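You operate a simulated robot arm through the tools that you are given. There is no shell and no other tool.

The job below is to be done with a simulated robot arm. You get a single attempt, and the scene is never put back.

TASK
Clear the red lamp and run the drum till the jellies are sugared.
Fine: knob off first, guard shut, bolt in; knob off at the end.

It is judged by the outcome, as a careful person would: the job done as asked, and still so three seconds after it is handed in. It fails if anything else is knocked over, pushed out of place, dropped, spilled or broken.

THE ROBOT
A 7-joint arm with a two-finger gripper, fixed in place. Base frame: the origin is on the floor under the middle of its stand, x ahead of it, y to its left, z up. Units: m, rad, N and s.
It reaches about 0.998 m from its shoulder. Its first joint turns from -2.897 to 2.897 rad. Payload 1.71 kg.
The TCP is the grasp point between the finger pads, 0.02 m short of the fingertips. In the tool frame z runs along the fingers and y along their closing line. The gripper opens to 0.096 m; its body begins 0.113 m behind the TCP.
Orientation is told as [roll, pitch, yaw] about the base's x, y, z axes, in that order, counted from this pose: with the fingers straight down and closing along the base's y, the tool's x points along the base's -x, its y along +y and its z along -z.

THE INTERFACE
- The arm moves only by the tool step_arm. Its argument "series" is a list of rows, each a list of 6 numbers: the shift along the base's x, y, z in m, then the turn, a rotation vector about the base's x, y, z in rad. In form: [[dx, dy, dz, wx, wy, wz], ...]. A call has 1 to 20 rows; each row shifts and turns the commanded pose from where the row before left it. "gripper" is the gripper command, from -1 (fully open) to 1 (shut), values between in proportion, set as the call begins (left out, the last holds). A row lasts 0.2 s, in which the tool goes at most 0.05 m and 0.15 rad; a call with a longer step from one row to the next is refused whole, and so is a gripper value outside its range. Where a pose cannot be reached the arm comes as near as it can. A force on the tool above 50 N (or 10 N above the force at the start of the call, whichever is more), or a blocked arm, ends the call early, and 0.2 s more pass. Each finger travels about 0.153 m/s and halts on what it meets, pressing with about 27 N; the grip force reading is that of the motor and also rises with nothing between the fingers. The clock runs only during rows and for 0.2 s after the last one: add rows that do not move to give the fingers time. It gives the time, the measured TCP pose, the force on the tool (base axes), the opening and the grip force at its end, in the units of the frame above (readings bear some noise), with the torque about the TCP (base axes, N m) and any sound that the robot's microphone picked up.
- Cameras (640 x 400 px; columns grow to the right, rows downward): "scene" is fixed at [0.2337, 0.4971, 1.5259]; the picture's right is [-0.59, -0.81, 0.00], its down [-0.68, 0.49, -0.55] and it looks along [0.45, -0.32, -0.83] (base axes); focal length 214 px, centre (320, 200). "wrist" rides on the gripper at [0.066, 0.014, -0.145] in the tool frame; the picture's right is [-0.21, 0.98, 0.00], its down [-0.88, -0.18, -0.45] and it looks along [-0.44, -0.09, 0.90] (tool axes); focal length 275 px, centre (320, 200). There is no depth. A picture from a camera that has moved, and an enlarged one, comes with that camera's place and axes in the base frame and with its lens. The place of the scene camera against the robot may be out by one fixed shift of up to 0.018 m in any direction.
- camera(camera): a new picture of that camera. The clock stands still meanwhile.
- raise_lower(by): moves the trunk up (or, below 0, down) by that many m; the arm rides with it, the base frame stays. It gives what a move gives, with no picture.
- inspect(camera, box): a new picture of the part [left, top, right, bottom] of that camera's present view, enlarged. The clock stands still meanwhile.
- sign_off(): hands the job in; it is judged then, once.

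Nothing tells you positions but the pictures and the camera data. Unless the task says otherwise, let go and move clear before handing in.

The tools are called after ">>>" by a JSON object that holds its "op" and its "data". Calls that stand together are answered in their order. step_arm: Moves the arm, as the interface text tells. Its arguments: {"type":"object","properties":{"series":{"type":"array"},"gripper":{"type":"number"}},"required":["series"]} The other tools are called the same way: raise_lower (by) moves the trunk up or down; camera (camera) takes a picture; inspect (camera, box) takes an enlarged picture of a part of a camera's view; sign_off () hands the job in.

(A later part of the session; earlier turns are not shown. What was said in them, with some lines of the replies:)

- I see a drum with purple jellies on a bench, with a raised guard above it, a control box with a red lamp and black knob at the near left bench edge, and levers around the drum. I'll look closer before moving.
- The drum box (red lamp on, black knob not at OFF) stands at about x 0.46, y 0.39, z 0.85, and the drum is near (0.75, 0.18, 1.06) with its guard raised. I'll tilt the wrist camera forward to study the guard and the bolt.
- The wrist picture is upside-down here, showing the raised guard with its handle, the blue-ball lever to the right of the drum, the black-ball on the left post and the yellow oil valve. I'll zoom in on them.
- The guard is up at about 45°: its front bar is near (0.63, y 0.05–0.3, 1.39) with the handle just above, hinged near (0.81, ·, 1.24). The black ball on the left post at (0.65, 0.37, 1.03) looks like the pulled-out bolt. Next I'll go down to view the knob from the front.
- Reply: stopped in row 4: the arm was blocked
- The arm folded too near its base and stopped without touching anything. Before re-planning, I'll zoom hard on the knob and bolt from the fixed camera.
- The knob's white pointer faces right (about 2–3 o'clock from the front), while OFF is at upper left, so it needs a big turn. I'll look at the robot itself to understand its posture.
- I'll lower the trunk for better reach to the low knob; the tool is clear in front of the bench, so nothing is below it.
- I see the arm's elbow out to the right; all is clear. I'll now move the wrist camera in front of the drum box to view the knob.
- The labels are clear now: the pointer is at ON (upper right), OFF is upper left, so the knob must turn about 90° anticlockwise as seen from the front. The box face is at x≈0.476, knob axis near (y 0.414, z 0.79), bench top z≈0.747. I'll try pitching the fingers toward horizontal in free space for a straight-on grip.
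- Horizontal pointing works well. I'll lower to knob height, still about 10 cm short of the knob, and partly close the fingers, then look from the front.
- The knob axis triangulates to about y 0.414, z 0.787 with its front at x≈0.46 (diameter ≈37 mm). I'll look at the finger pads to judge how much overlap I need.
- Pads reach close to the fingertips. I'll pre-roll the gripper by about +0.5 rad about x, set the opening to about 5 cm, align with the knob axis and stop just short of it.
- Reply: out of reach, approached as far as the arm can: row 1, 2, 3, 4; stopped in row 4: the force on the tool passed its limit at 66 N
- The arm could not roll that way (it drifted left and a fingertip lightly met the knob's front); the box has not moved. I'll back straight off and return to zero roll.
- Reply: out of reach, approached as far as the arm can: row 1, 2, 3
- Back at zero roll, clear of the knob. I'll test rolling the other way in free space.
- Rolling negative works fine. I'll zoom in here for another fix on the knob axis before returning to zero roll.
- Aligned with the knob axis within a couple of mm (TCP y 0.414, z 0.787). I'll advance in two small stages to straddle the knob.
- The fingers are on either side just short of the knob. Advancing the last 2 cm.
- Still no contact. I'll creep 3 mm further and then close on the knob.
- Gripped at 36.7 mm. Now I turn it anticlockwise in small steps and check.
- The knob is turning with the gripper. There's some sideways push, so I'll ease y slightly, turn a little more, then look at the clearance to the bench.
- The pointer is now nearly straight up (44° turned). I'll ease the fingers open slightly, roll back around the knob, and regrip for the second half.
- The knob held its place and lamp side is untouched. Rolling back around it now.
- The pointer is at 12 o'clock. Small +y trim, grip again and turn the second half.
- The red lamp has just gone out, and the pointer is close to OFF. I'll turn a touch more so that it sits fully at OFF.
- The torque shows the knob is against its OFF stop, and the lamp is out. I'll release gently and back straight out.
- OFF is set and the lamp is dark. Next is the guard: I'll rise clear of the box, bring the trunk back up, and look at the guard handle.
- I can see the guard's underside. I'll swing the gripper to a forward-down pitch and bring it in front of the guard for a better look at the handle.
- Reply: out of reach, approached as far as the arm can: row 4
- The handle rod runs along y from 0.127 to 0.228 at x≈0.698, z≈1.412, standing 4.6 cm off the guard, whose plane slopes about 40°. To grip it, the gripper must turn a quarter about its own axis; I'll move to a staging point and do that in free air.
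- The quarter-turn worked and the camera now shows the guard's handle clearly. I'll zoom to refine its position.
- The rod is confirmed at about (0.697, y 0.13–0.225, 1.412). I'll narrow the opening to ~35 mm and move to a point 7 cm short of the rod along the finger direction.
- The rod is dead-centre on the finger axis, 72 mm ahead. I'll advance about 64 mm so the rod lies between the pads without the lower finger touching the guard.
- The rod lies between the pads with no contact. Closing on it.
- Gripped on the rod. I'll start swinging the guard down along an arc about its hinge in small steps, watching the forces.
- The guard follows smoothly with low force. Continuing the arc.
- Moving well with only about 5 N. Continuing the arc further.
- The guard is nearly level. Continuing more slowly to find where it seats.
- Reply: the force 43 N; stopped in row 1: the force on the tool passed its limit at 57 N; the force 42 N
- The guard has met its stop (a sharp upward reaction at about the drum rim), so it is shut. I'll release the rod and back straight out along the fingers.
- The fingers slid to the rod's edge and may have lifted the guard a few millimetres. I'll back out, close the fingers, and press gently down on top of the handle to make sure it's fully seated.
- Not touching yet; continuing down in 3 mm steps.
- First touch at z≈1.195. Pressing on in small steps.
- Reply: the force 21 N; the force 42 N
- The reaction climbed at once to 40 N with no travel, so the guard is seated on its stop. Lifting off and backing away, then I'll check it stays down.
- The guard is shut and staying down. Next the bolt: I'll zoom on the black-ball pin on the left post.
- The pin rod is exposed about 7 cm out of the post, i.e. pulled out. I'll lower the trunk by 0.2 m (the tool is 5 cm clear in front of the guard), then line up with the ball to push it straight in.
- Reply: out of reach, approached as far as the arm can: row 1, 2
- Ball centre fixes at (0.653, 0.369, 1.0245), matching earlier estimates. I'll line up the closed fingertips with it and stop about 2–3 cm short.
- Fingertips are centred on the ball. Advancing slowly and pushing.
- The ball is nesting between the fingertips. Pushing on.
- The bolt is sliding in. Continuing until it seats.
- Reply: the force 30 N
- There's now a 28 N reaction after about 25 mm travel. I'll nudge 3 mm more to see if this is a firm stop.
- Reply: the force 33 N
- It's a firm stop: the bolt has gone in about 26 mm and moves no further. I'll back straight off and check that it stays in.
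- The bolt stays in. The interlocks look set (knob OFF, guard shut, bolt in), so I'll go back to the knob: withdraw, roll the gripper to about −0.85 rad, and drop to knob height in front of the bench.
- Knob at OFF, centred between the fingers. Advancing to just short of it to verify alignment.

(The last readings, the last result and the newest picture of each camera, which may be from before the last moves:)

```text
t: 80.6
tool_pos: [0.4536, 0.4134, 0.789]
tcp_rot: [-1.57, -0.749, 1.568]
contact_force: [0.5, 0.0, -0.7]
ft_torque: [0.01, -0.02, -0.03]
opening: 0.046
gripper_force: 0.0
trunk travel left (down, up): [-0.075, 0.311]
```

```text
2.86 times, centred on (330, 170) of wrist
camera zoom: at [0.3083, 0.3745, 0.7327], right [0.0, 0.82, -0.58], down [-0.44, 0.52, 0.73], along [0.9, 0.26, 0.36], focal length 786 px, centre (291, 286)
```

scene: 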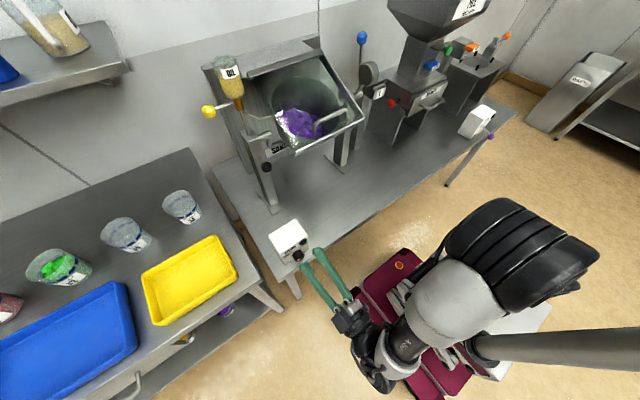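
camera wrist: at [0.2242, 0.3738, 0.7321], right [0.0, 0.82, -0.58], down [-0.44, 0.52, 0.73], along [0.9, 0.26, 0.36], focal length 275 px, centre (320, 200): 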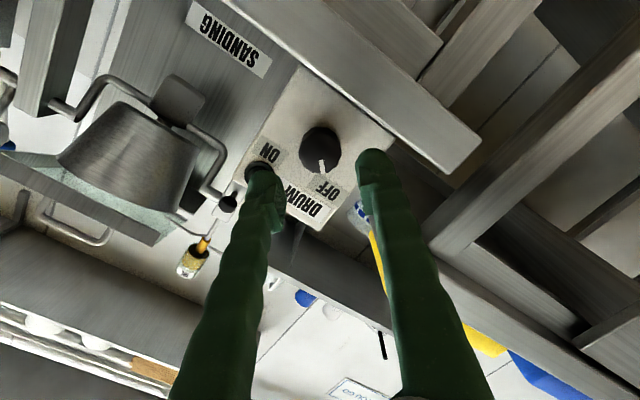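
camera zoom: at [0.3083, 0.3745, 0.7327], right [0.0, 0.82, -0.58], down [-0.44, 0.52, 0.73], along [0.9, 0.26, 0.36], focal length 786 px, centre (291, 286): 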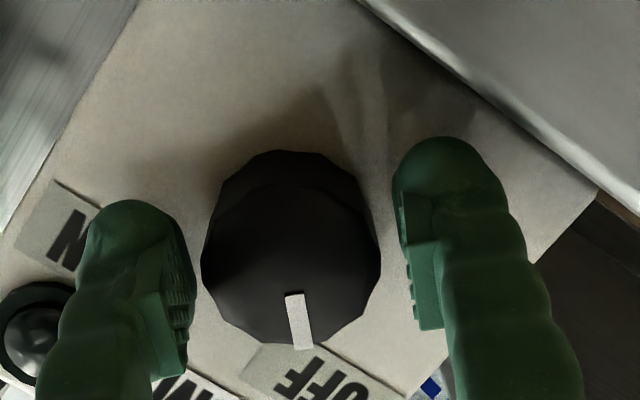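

Straddling the knob cleanly. Gripping and turning clockwise toward ON (first half).

>>> {"op": "step_arm", "data": {"series": [[0, -0.0004, 0.0004, 0, 0, 0], [0, 0, 0, 0, 0, 0], [0, 0, 0, 0, 0, 0]], "gripper": 0.5}}

>>> {"op": "step_arm", "data": {"series": [[0, 0, 0, 0.1, 0, 0], [0, 0, 0, 0.1, 0, 0], [0, 0, 0, 0.1, 0, 0], [0, 0, 0, 0.1, 0, 0], [0, 0, 0, 0.1, 0, 0], [0, 0, 0, 0.1, 0, 0], [0, 0, 0, 0.1, 0, 0], [0, 0, 0, 0.05, 0, 0], [0, 0, 0, 0, 0, 0]]}}

>>> {"op": "inspect", "data": {"camera": "wrist", "box": [240, 100, 420, 240]}}

>>> {"op": "inspect", "data": {"camera": "scene", "box": [200, 50, 370, 290]}}

```text
t: 81.4
tool_pos: [0.4531, 0.4122, 0.7887]
tcp_rot: [-1.568, -0.749, 1.569]
contact_force: [3.3, -1.1, -2.2]
ft_torque: [0.15, -0.03, 0.09]
opening: 0.0362
gripper_force: 34.9
trunk travel left (down, up): [-0.075, 0.311]
```

```text
t: 83.4
tool_pos: [0.4527, 0.4144, 0.788]
tcp_rot: [-1.525, -1.497, 1.524]
contact_force: [3.0, 9.6, -12.3]
ft_torque: [-0.01, 0.37, 0.19]
opening: 0.036
gripper_force: 35.6
trunk travel left (down, up): [-0.075, 0.311]
```

```text
2.86 times, centred on (330, 170) of wrist
camera zoom: at [0.3082, 0.4231, 0.7212], right [0.0, 0.99, 0.13], down [-0.44, -0.12, 0.89], along [0.9, -0.06, 0.44], focal length 786 px, centre (291, 286)
```

zoom: 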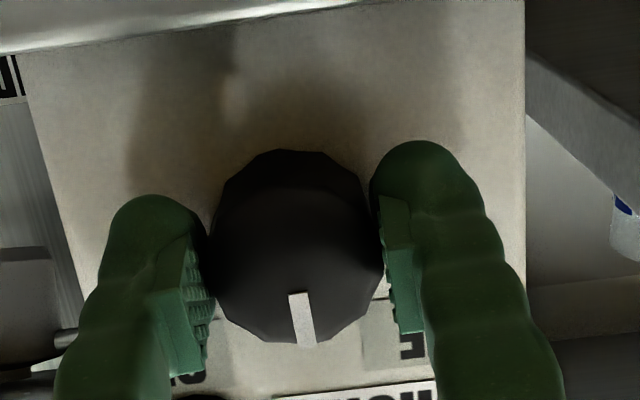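

```text
1.67 times, centred on (285, 170) of scene
camera zoom: at [0.2337, 0.4971, 1.5259], right [-0.59, -0.81, 0.0], down [-0.68, 0.49, -0.55], along [0.45, -0.32, -0.83], focal length 358 px, centre (378, 250)
```

zoom: 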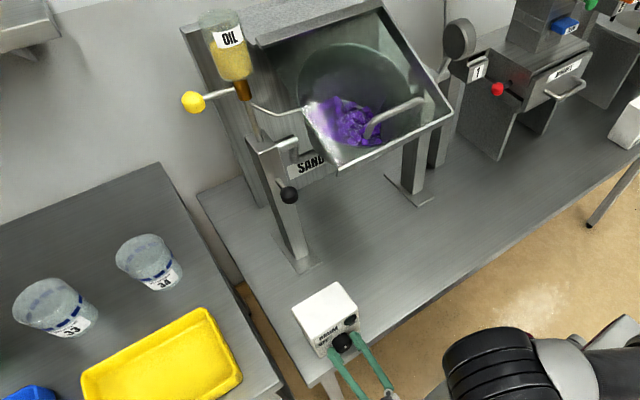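

Pointer at 12 o'clock, lamp still dark. Releasing, rolling back and regripping for the second half.

>>> {"op": "step_arm", "data": {"series": [[0, 0, 0, 0, 0, 0], [0, -0.0005, 0.0005, 0, 0, 0], [0, 0, 0, -0.15, 0, 0], [0, 0, 0, -0.15, 0, 0], [0, 0, 0, -0.15, 0, 0], [0, 0, 0, -0.15, 0, 0], [0, 0, 0, -0.15, 0, 0], [0, 0, 0, 0, 0, 0]], "gripper": 0.05}}

>>> {"op": "inspect", "data": {"camera": "wrist", "box": [240, 100, 420, 240]}}

```text
t: 85.2
tool_pos: [0.4526, 0.4128, 0.7895]
tcp_rot: [-1.569, -0.748, 1.569]
contact_force: [-0.2, 1.0, 0.6]
ft_torque: [0.03, -0.01, -0.02]
opening: 0.0459
gripper_force: 0.0
trunk travel left (down, up): [-0.075, 0.311]
```

```text
2.86 times, centred on (330, 170) of wrist
camera zoom: at [0.3083, 0.374, 0.7344], right [0.0, 0.82, -0.58], down [-0.44, 0.52, 0.73], along [0.9, 0.26, 0.36], focal length 786 px, centre (291, 286)
```

zoom: 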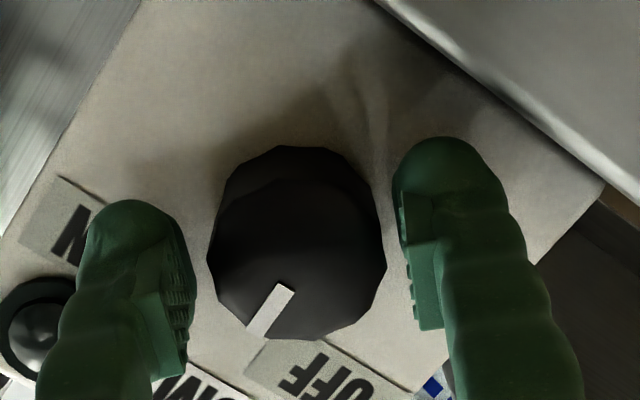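

Knob stayed at 12 o'clock and is centred. Gripping and turning the second half to ON.

>>> {"op": "step_arm", "data": {"series": [[0, 0, 0, 0, 0, 0], [0, 0, 0, 0, 0, 0], [0, 0, 0, 0, 0, 0]], "gripper": 0.5}}

>>> {"op": "step_arm", "data": {"series": [[0, 0, 0, 0.1, 0, 0], [0, 0, 0, 0.1, 0, 0], [0, 0, 0, 0.1, 0, 0], [0, 0, 0, 0.1, 0, 0], [0, 0, 0, 0.1, 0, 0], [0, 0, 0, 0.1, 0, 0], [0, 0, 0, 0.1, 0, 0], [0, 0, 0, 0.05, 0, 0], [0, 0, 0, 0, 0, 0]]}}

>>> {"op": "inspect", "data": {"camera": "wrist", "box": [240, 100, 420, 240]}}

>>> {"op": "inspect", "data": {"camera": "scene", "box": [200, 50, 370, 290]}}

```text
t: 86.0
tool_pos: [0.4539, 0.4128, 0.7894]
tcp_rot: [-1.569, -0.747, 1.569]
contact_force: [-0.3, 4.5, -4.2]
ft_torque: [0.01, 0.04, 0.08]
opening: 0.0372
gripper_force: 34.9
trunk travel left (down, up): [-0.075, 0.311]
```

```text
t: 88.0
tool_pos: [0.4548, 0.4142, 0.7887]
tcp_rot: [-1.535, -1.499, 1.536]
contact_force: [3.4, 19.4, -7.8]
ft_torque: [-0.01, 0.27, 0.22]
opening: 0.0366
gripper_force: 35.1
trunk travel left (down, up): [-0.075, 0.311]
```

```text
2.86 times, centred on (330, 170) of wrist
camera zoom: at [0.3082, 0.4231, 0.7219], right [0.0, 0.99, 0.14], down [-0.44, -0.12, 0.89], along [0.9, -0.06, 0.44], focal length 786 px, centre (291, 286)
```

zoom: 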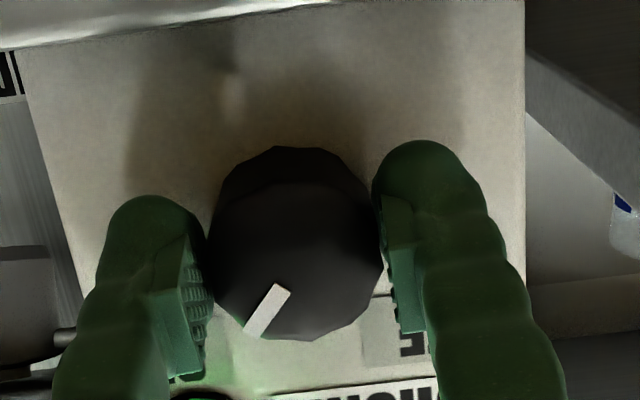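

```text
1.67 times, centred on (285, 170) of scene
camera zoom: at [0.2337, 0.4971, 1.5259], right [-0.59, -0.81, 0.0], down [-0.68, 0.49, -0.55], along [0.45, -0.32, -0.83], focal length 358 px, centre (378, 250)
```

zoom: 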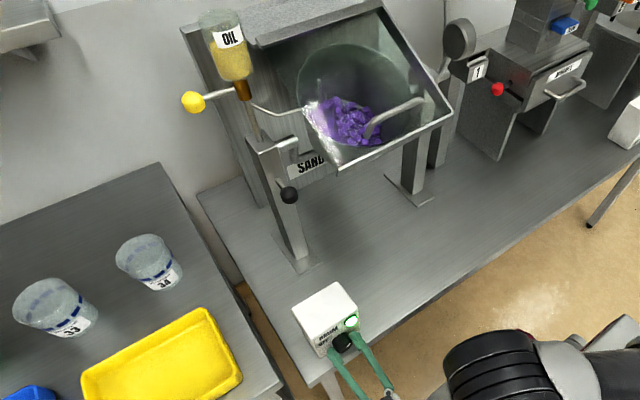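

The lamp is green and the drum should be running. I'll hold here and watch the jellies as time passes.

>>> {"op": "step_arm", "data": {"series": [[0, 0, 0, 0, 0, 0], [0, 0, 0, 0, 0, 0], [0, 0, 0, 0, 0, 0], [0, 0, 0, 0, 0, 0], [0, 0, 0, 0, 0, 0], [0, 0, 0, 0, 0, 0], [0, 0, 0, 0, 0, 0], [0, 0, 0, 0, 0, 0], [0, 0, 0, 0, 0, 0], [0, 0, 0, 0, 0, 0]]}}

>>> {"op": "inspect", "data": {"camera": "scene", "box": [240, 60, 380, 180]}}

>>> {"op": "inspect", "data": {"camera": "scene", "box": [260, 210, 330, 280]}}

```text
t: 90.2
tool_pos: [0.4533, 0.4157, 0.7882]
tcp_rot: [-1.543, -1.498, 1.545]
contact_force: [1.3, 20.2, -7.3]
ft_torque: [0.02, 0.07, 0.3]
opening: 0.0367
gripper_force: 34.9
trunk travel left (down, up): [-0.075, 0.311]
```

```text
3.33 times, centred on (310, 120) of scene
camera zoom: at [0.2337, 0.4971, 1.5259], right [-0.59, -0.81, 0.0], down [-0.68, 0.49, -0.55], along [0.45, -0.32, -0.83], focal length 715 px, centre (353, 467)
```

zoom: 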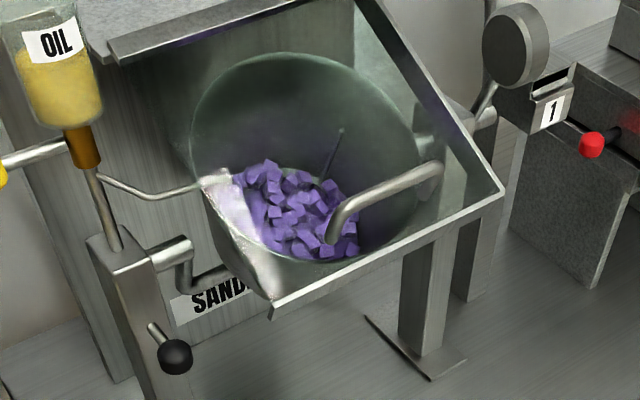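

```text
5.71 times, centred on (295, 245) of scene
camera zoom: at [0.2337, 0.4971, 1.5259], right [-0.59, -0.81, 0.0], down [-0.68, 0.49, -0.55], along [0.45, -0.32, -0.83], focal length 1226 px, centre (463, -57)
```

zoom: 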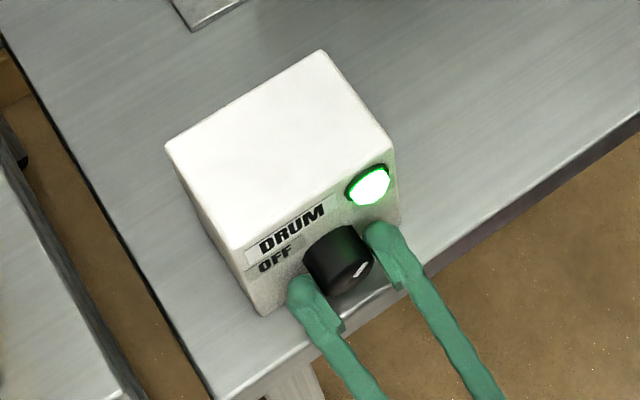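

The drum is turning and the jellies are going paler. I'll relieve the small side load and keep watching.

>>> {"op": "step_arm", "data": {"series": [[0, 0.0015, -0.0005, 0, 0, 0], [0, 0, 0, 0, 0, 0], [0, 0, 0, 0, 0, 0], [0, 0, 0, 0, 0, 0], [0, 0, 0, 0, 0, 0], [0, 0, 0, 0, 0, 0], [0, 0, 0, 0, 0, 0], [0, 0, 0, 0, 0, 0], [0, 0, 0, 0, 0, 0], [0, 0, 0, 0, 0, 0]]}}

>>> {"op": "inspect", "data": {"camera": "scene", "box": [240, 60, 380, 180]}}

```text
t: 92.4
tool_pos: [0.4535, 0.4149, 0.7884]
tcp_rot: [-1.549, -1.497, 1.546]
contact_force: [-3.0, 8.4, -3.3]
ft_torque: [0.0, 0.04, 0.1]
opening: 0.0368
gripper_force: 35.2
trunk travel left (down, up): [-0.075, 0.311]
```

```text
3.33 times, centred on (310, 120) of scene
camera zoom: at [0.2337, 0.4971, 1.5259], right [-0.59, -0.81, 0.0], down [-0.68, 0.49, -0.55], along [0.45, -0.32, -0.83], focal length 715 px, centre (353, 467)
```

zoom: 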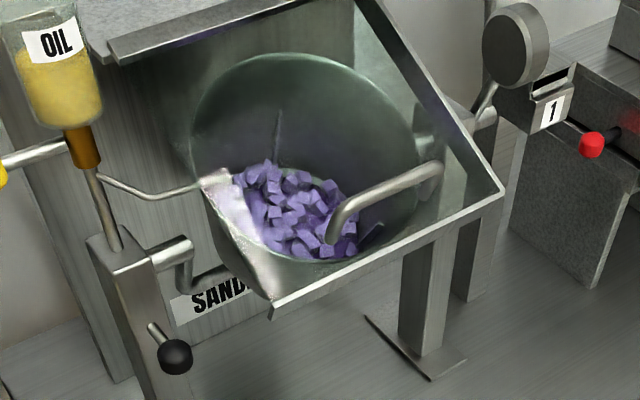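

Still gradually whitening. Waiting 4 more seconds.

>>> {"op": "step_arm", "data": {"series": [[0, 0, 0, 0, 0, 0], [0, 0, 0, 0, 0, 0], [0, 0, 0, 0, 0, 0], [0, 0, 0, 0, 0, 0], [0, 0, 0, 0, 0, 0], [0, 0, 0, 0, 0, 0], [0, 0, 0, 0, 0, 0], [0, 0, 0, 0, 0, 0], [0, 0, 0, 0, 0, 0], [0, 0, 0, 0, 0, 0], [0, 0, 0, 0, 0, 0], [0, 0, 0, 0, 0, 0], [0, 0, 0, 0, 0, 0], [0, 0, 0, 0, 0, 0], [0, 0, 0, 0, 0, 0], [0, 0, 0, 0, 0, 0], [0, 0, 0, 0, 0, 0], [0, 0, 0, 0, 0, 0], [0, 0, 0, 0, 0, 0], [0, 0, 0, 0, 0, 0]]}}

>>> {"op": "inspect", "data": {"camera": "scene", "box": [240, 60, 380, 180]}}

```text
t: 96.6
tool_pos: [0.4534, 0.4147, 0.7897]
tcp_rot: [-1.546, -1.497, 1.548]
contact_force: [-1.4, 6.0, -2.8]
ft_torque: [-0.01, 0.05, 0.05]
opening: 0.0367
gripper_force: 34.9
trunk travel left (down, up): [-0.075, 0.311]
```

```text
3.33 times, centred on (310, 120) of scene
camera zoom: at [0.2337, 0.4971, 1.5259], right [-0.59, -0.81, 0.0], down [-0.68, 0.49, -0.55], along [0.45, -0.32, -0.83], focal length 715 px, centre (353, 467)
```

zoom: 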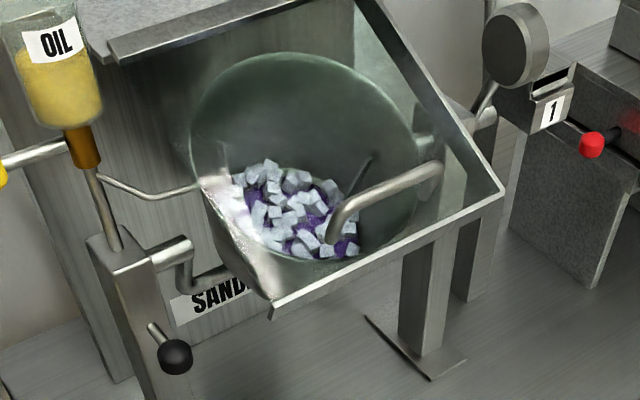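

Most jellies are now white, with some purple left between them. A little longer.

>>> {"op": "step_arm", "data": {"series": [[0, 0, 0, 0, 0, 0], [0, 0, 0, 0, 0, 0], [0, 0, 0, 0, 0, 0], [0, 0, 0, 0, 0, 0], [0, 0, 0, 0, 0, 0], [0, 0, 0, 0, 0, 0], [0, 0, 0, 0, 0, 0], [0, 0, 0, 0, 0, 0], [0, 0, 0, 0, 0, 0], [0, 0, 0, 0, 0, 0]]}}

>>> {"op": "inspect", "data": {"camera": "scene", "box": [270, 90, 350, 150]}}

```text
t: 98.8
tool_pos: [0.4542, 0.4157, 0.7885]
tcp_rot: [-1.548, -1.497, 1.549]
contact_force: [-0.4, 6.0, -3.2]
ft_torque: [0.0, 0.0, 0.07]
opening: 0.0367
gripper_force: 35.3
trunk travel left (down, up): [-0.075, 0.311]
```

```text
6.67 times, centred on (310, 120) of scene
camera zoom: at [0.2337, 0.4971, 1.5259], right [-0.59, -0.81, 0.0], down [-0.68, 0.49, -0.55], along [0.45, -0.32, -0.83], focal length 1430 px, centre (387, 733)
```

zoom: 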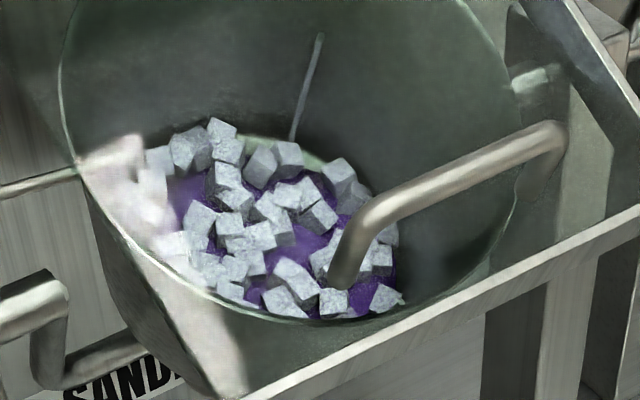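

All the visible cubes look frosted white; only the bed beneath shows purple. I'll let it run one more second to confirm nothing more changes.

>>> {"op": "step_arm", "data": {"series": [[0, 0, 0, 0, 0, 0], [0, 0, 0, 0, 0, 0], [0, 0, 0, 0, 0, 0], [0, 0, 0, 0, 0, 0], [0, 0, 0, 0, 0, 0], [0, 0, 0, 0, 0, 0]]}}

>>> {"op": "inspect", "data": {"camera": "scene", "box": [270, 90, 350, 150]}}

>>> {"op": "inspect", "data": {"camera": "scene", "box": [240, 60, 380, 180]}}

```text
t: 100.2
tool_pos: [0.4554, 0.4141, 0.7888]
tcp_rot: [-1.549, -1.498, 1.549]
contact_force: [0.3, 6.0, -0.8]
ft_torque: [0.0, 0.02, 0.08]
opening: 0.037
gripper_force: 35.1
trunk travel left (down, up): [-0.075, 0.311]
```

```text
6.67 times, centred on (310, 120) of scene
camera zoom: at [0.2337, 0.4971, 1.5259], right [-0.59, -0.81, 0.0], down [-0.68, 0.49, -0.55], along [0.45, -0.32, -0.83], focal length 1430 px, centre (387, 733)
```

zoom: 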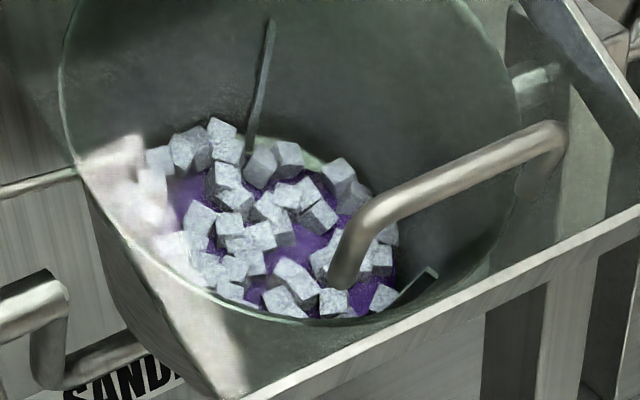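

```text
3.33 times, centred on (310, 120) of scene
camera zoom: at [0.2337, 0.4971, 1.5259], right [-0.59, -0.81, 0.0], down [-0.68, 0.49, -0.55], along [0.45, -0.32, -0.83], focal length 715 px, centre (353, 467)
```

zoom: 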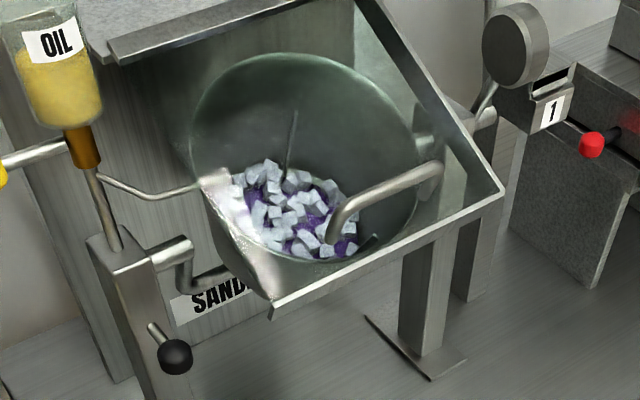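

Unchanged: all jellies are sugared. Turning the knob back toward OFF (first half).

>>> {"op": "step_arm", "data": {"series": [[0, 0, 0, -0.1, 0, 0], [0, 0, 0, -0.1, 0, 0], [0, 0, 0, -0.1, 0, 0], [0, -0.0003, 0.0002, -0.1, 0, 0], [0, -0.0003, 0.0002, -0.1, 0, 0], [0, -0.0003, 0.0002, -0.1, 0, 0], [0, -0.0003, 0.0002, -0.1, 0, 0], [0, 0, 0, -0.06, 0, 0], [0, 0, 0, 0, 0, 0]]}}

>>> {"op": "inspect", "data": {"camera": "wrist", "box": [240, 100, 420, 240]}}

```text
t: 102.2
tool_pos: [0.4525, 0.4125, 0.789]
tcp_rot: [-1.568, -0.736, 1.57]
contact_force: [1.5, 6.4, -4.9]
ft_torque: [-0.04, 0.04, 0.06]
opening: 0.037
gripper_force: 34.6
trunk travel left (down, up): [-0.075, 0.311]
```

```text
2.86 times, centred on (330, 170) of wrist
camera zoom: at [0.3083, 0.3741, 0.7346], right [0.0, 0.81, -0.59], down [-0.44, 0.53, 0.73], along [0.9, 0.26, 0.36], focal length 786 px, centre (291, 286)
```

zoom: 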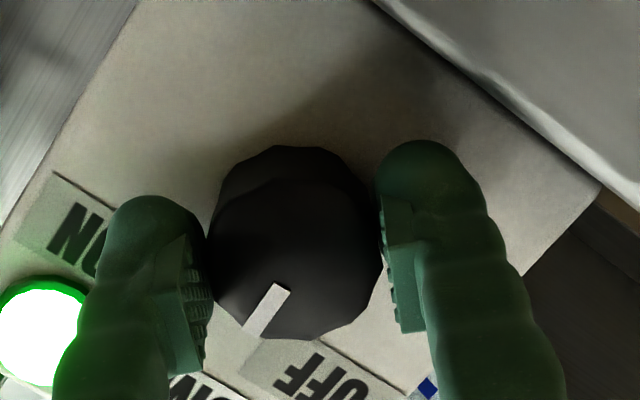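

Pointer at 12 o'clock, still green. Releasing, rolling back and regripping for the last half.

>>> {"op": "step_arm", "data": {"series": [[0, 0, 0, 0, 0, 0], [0, 0, 0, 0, 0, 0], [0, 0.0003, 0, 0.15, 0, 0], [0, 0.0003, 0, 0.15, 0, 0], [0, 0.0003, 0, 0.15, 0, 0], [0, 0.0003, 0, 0.15, 0, 0], [0, 0, 0, 0.15, 0, 0], [0, 0, 0, 0, 0, 0]], "gripper": 0.05}}

>>> {"op": "step_arm", "data": {"series": [[0, 0, 0, 0, 0, 0], [0, 0, 0, 0, 0, 0], [0, 0, 0, 0, 0, 0]], "gripper": 0.5}}

>>> {"op": "step_arm", "data": {"series": [[0, 0, 0, -0.1, 0, 0], [0, 0, 0, -0.1, 0, 0], [0, 0, 0, -0.1, 0, 0], [0, -0.0003, 0.0002, -0.1, 0, 0], [0, -0.0003, 0.0002, -0.1, 0, 0], [0, -0.0003, 0.0002, -0.1, 0, 0], [0, -0.0003, 0.0002, -0.1, 0, 0], [0, 0, 0, -0.06, 0, 0], [0, 0, 0, 0, 0, 0]]}}

>>> {"op": "inspect", "data": {"camera": "wrist", "box": [240, 100, 420, 240]}}

```text
t: 104.0
tool_pos: [0.454, 0.414, 0.7892]
tcp_rot: [-1.549, -1.49, 1.547]
contact_force: [-0.5, -0.7, -0.7]
ft_torque: [-0.01, -0.02, -0.04]
opening: 0.0455
gripper_force: 0.1
trunk travel left (down, up): [-0.075, 0.311]
```

```text
t: 104.8
tool_pos: [0.4541, 0.4148, 0.7891]
tcp_rot: [-1.551, -1.487, 1.55]
contact_force: [1.2, 2.8, -0.7]
ft_torque: [0.02, 0.07, 0.07]
opening: 0.0359
gripper_force: 34.9
trunk travel left (down, up): [-0.075, 0.311]
```

```text
t: 106.8
tool_pos: [0.4539, 0.4138, 0.79]
tcp_rot: [-1.57, -0.725, 1.568]
contact_force: [0.5, 11.1, -3.1]
ft_torque: [0.6, 0.18, 0.11]
opening: 0.036
gripper_force: 35.1
trunk travel left (down, up): [-0.075, 0.311]
```

```text
2.86 times, centred on (330, 170) of wrist
camera zoom: at [0.3082, 0.3741, 0.7357], right [0.0, 0.8, -0.59], down [-0.44, 0.53, 0.72], along [0.9, 0.26, 0.36], focal length 786 px, centre (291, 286)
```

zoom: 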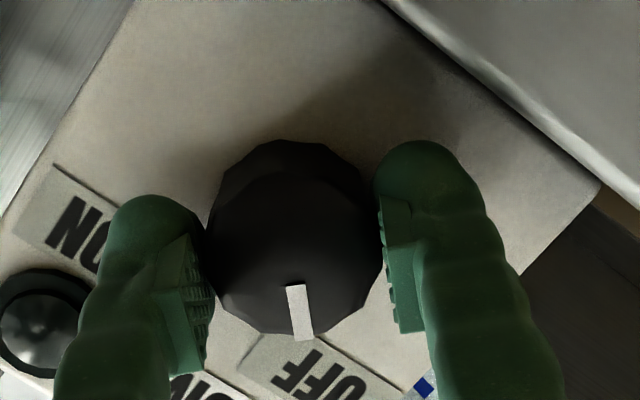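

The lamp is dark and the torque shows the knob is at its OFF stop. Releasing and backing straight out.

>>> {"op": "step_arm", "data": {"series": [[0, 0, 0, 0, 0, 0], [0, 0, 0, 0, 0, 0]], "gripper": 0.07}}

>>> {"op": "step_arm", "data": {"series": [[-0.01, 0, 0, 0, 0, 0], [-0.02, 0, 0, 0, 0, 0], [-0.03, 0, 0, 0, 0, 0], [-0.03, 0, 0, 0, 0, 0], [0, 0, 0, 0, 0, 0]]}}

>>> {"op": "inspect", "data": {"camera": "wrist", "box": [230, 80, 410, 220]}}

>>> {"op": "camera", "data": {"camera": "scene"}}

```text
t: 107.4
tool_pos: [0.4546, 0.4126, 0.7908]
tcp_rot: [-1.569, -0.724, 1.569]
contact_force: [-0.4, -0.3, -0.8]
ft_torque: [0.0, 0.02, 0.0]
opening: 0.0447
gripper_force: 0.0
trunk travel left (down, up): [-0.075, 0.311]
```

```text
t: 108.6
tool_pos: [0.364, 0.4122, 0.7903]
tcp_rot: [-1.568, -0.73, 1.569]
contact_force: [-0.7, 0.2, -1.1]
ft_torque: [0.01, 0.01, -0.01]
opening: 0.0448
gripper_force: 0.0
trunk travel left (down, up): [-0.075, 0.311]
```

```text
2.86 times, centred on (320, 150) of wrist
camera zoom: at [0.2181, 0.3727, 0.7359], right [0.0, 0.8, -0.59], down [-0.44, 0.53, 0.72], along [0.9, 0.26, 0.36], focal length 786 px, centre (320, 343)
```

zoom: 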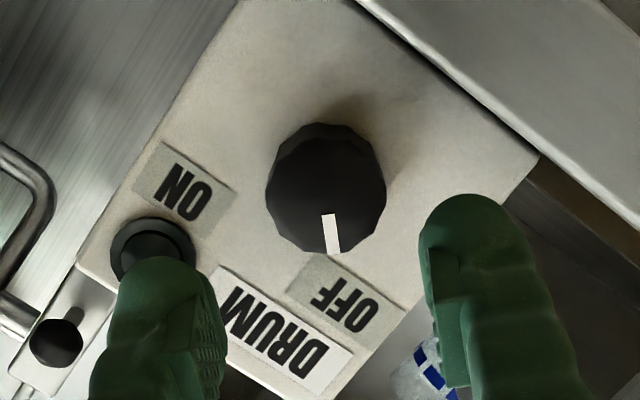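

```text
taken
```

scene: 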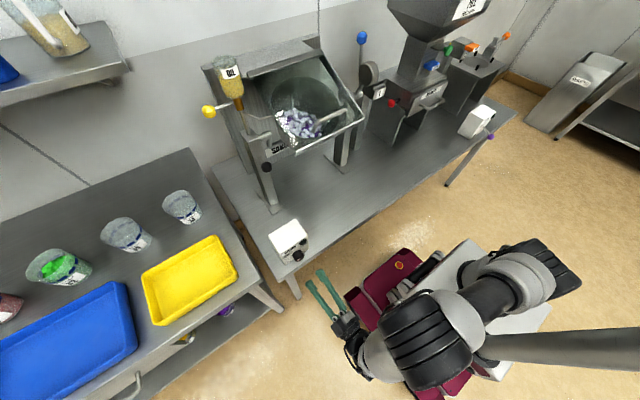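

The knob is at OFF with the lamp dark, the guard shut, the bolt in, and the jellies white. I'll raise clear and take a final look that everything is still.

>>> {"op": "step_arm", "data": {"series": [[-0.01, 0, 0.03, 0, 0, 0], [0, 0, 0.04, 0, 0, 0], [0, 0, 0.04, 0, 0, 0], [0, 0, 0, 0, 0, 0], [0, 0, 0, 0, 0, 0], [0, 0, 0, 0, 0, 0], [0, 0, 0, 0, 0, 0]]}}

>>> {"op": "inspect", "data": {"camera": "scene", "box": [240, 60, 380, 180]}}

>>> {"op": "inspect", "data": {"camera": "scene", "box": [260, 210, 330, 280]}}

>>> {"op": "inspect", "data": {"camera": "scene", "box": [270, 90, 350, 150]}}

```text
t: 110.2
tool_pos: [0.3536, 0.4129, 0.9017]
tcp_rot: [-1.57, -0.727, 1.569]
contact_force: [-0.2, 0.6, 0.2]
ft_torque: [0.01, 0.02, 0.0]
opening: 0.0444
gripper_force: 0.0
trunk travel left (down, up): [-0.075, 0.311]
```

```text
3.33 times, centred on (310, 120) of scene
camera zoom: at [0.2337, 0.4971, 1.5259], right [-0.59, -0.81, 0.0], down [-0.68, 0.49, -0.55], along [0.45, -0.32, -0.83], focal length 715 px, centre (353, 467)
```

zoom: 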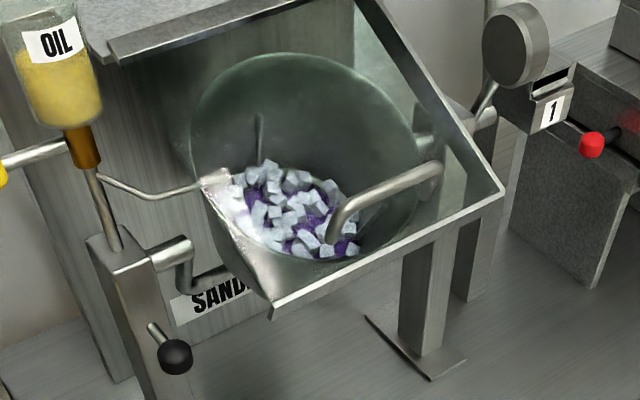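

```text
5.71 times, centred on (295, 245) of scene
camera zoom: at [0.2337, 0.4971, 1.5259], right [-0.59, -0.81, 0.0], down [-0.68, 0.49, -0.55], along [0.45, -0.32, -0.83], focal length 1226 px, centre (463, -57)
```

zoom: 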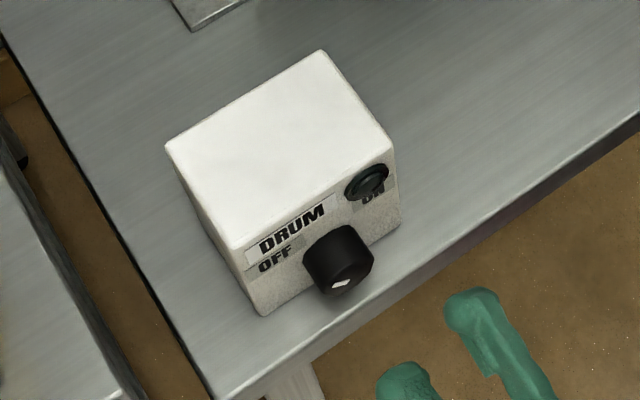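

```text
6.67 times, centred on (310, 120) of scene
camera zoom: at [0.2337, 0.4971, 1.5259], right [-0.59, -0.81, 0.0], down [-0.68, 0.49, -0.55], along [0.45, -0.32, -0.83], focal length 1430 px, centre (387, 733)
```

zoom: 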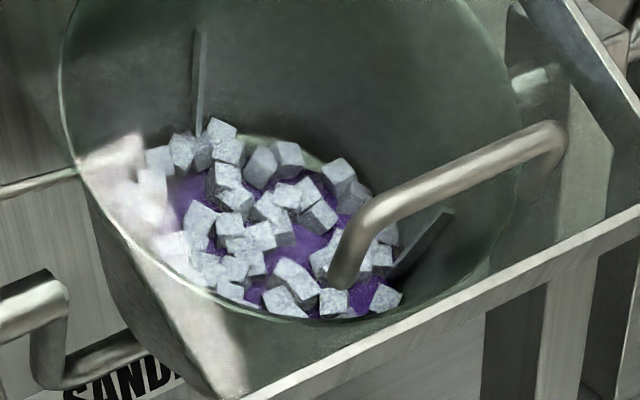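

Everything looks right: lamp dark, knob at OFF, guard shut, bolt in, jellies sugared. One last check that the drum has stopped.

>>> {"op": "step_arm", "data": {"series": [[0, 0, 0, 0, 0, 0], [0, 0, 0, 0, 0, 0], [0, 0, 0, 0, 0, 0], [0, 0, 0, 0, 0, 0]]}}

>>> {"op": "inspect", "data": {"camera": "scene", "box": [270, 90, 350, 150]}}

>>> {"op": "camera", "data": {"camera": "scene"}}

```text
t: 111.2
tool_pos: [0.3539, 0.4127, 0.9014]
tcp_rot: [-1.569, -0.728, 1.569]
contact_force: [-0.8, -0.5, -0.4]
ft_torque: [-0.01, -0.01, -0.01]
opening: 0.0443
gripper_force: 0.0
trunk travel left (down, up): [-0.075, 0.311]
```

```text
6.67 times, centred on (310, 120) of scene
camera zoom: at [0.2337, 0.4971, 1.5259], right [-0.59, -0.81, 0.0], down [-0.68, 0.49, -0.55], along [0.45, -0.32, -0.83], focal length 1430 px, centre (387, 733)
```

zoom: 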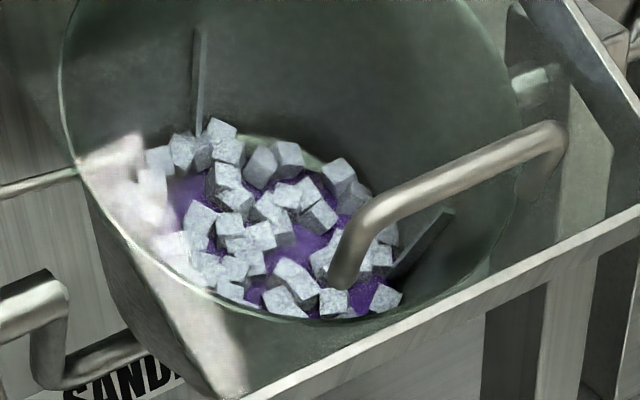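

```text
taken
```

scene: 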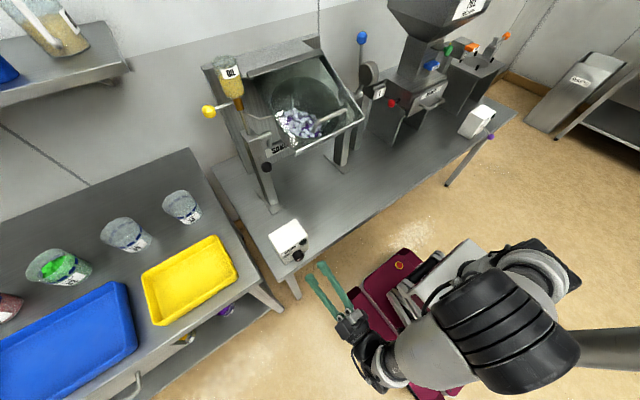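

The drum has stopped: its fin is in the same place in both pictures. The lamp is out, the knob is at OFF, the guard is shut, the bolt is in and the jellies are white with sugar. The arm is clear of everything, so I'm handing the job in.

>>> {"op": "sign_off", "data": {}}

```text
The job is handed in.
```

The red lamp is cleared, the jellies are sugared, and the drum is stopped with its knob at OFF. I handed the job in, but no verdict came back.

- **Order:** I turned the knob to OFF first, and the red lamp went out. Then I shut the guard and pushed the bolt in until it stopped. At ON the lamp showed green and the drum ran.
- **Sugaring:** The drum ran for about 15–20 seconds, until every cube I could see was white. The bed under them still looks purple; it hadn't changed in the last few seconds, so I stopped there.
- **Guard and bolt:** I pressed the guard down until it seated. The bolt went in about 26 mm and stopped firmly with some rod still showing, and the green lamp suggests it was far enough in.
- **One slip:** While I was lining up with the knob, the arm couldn't make the roll and drifted. The force limit (66 N) stopped it, and a fingertip had probably touched the front of the knob. The control box had not moved, and I saw nothing knocked over or spilled.
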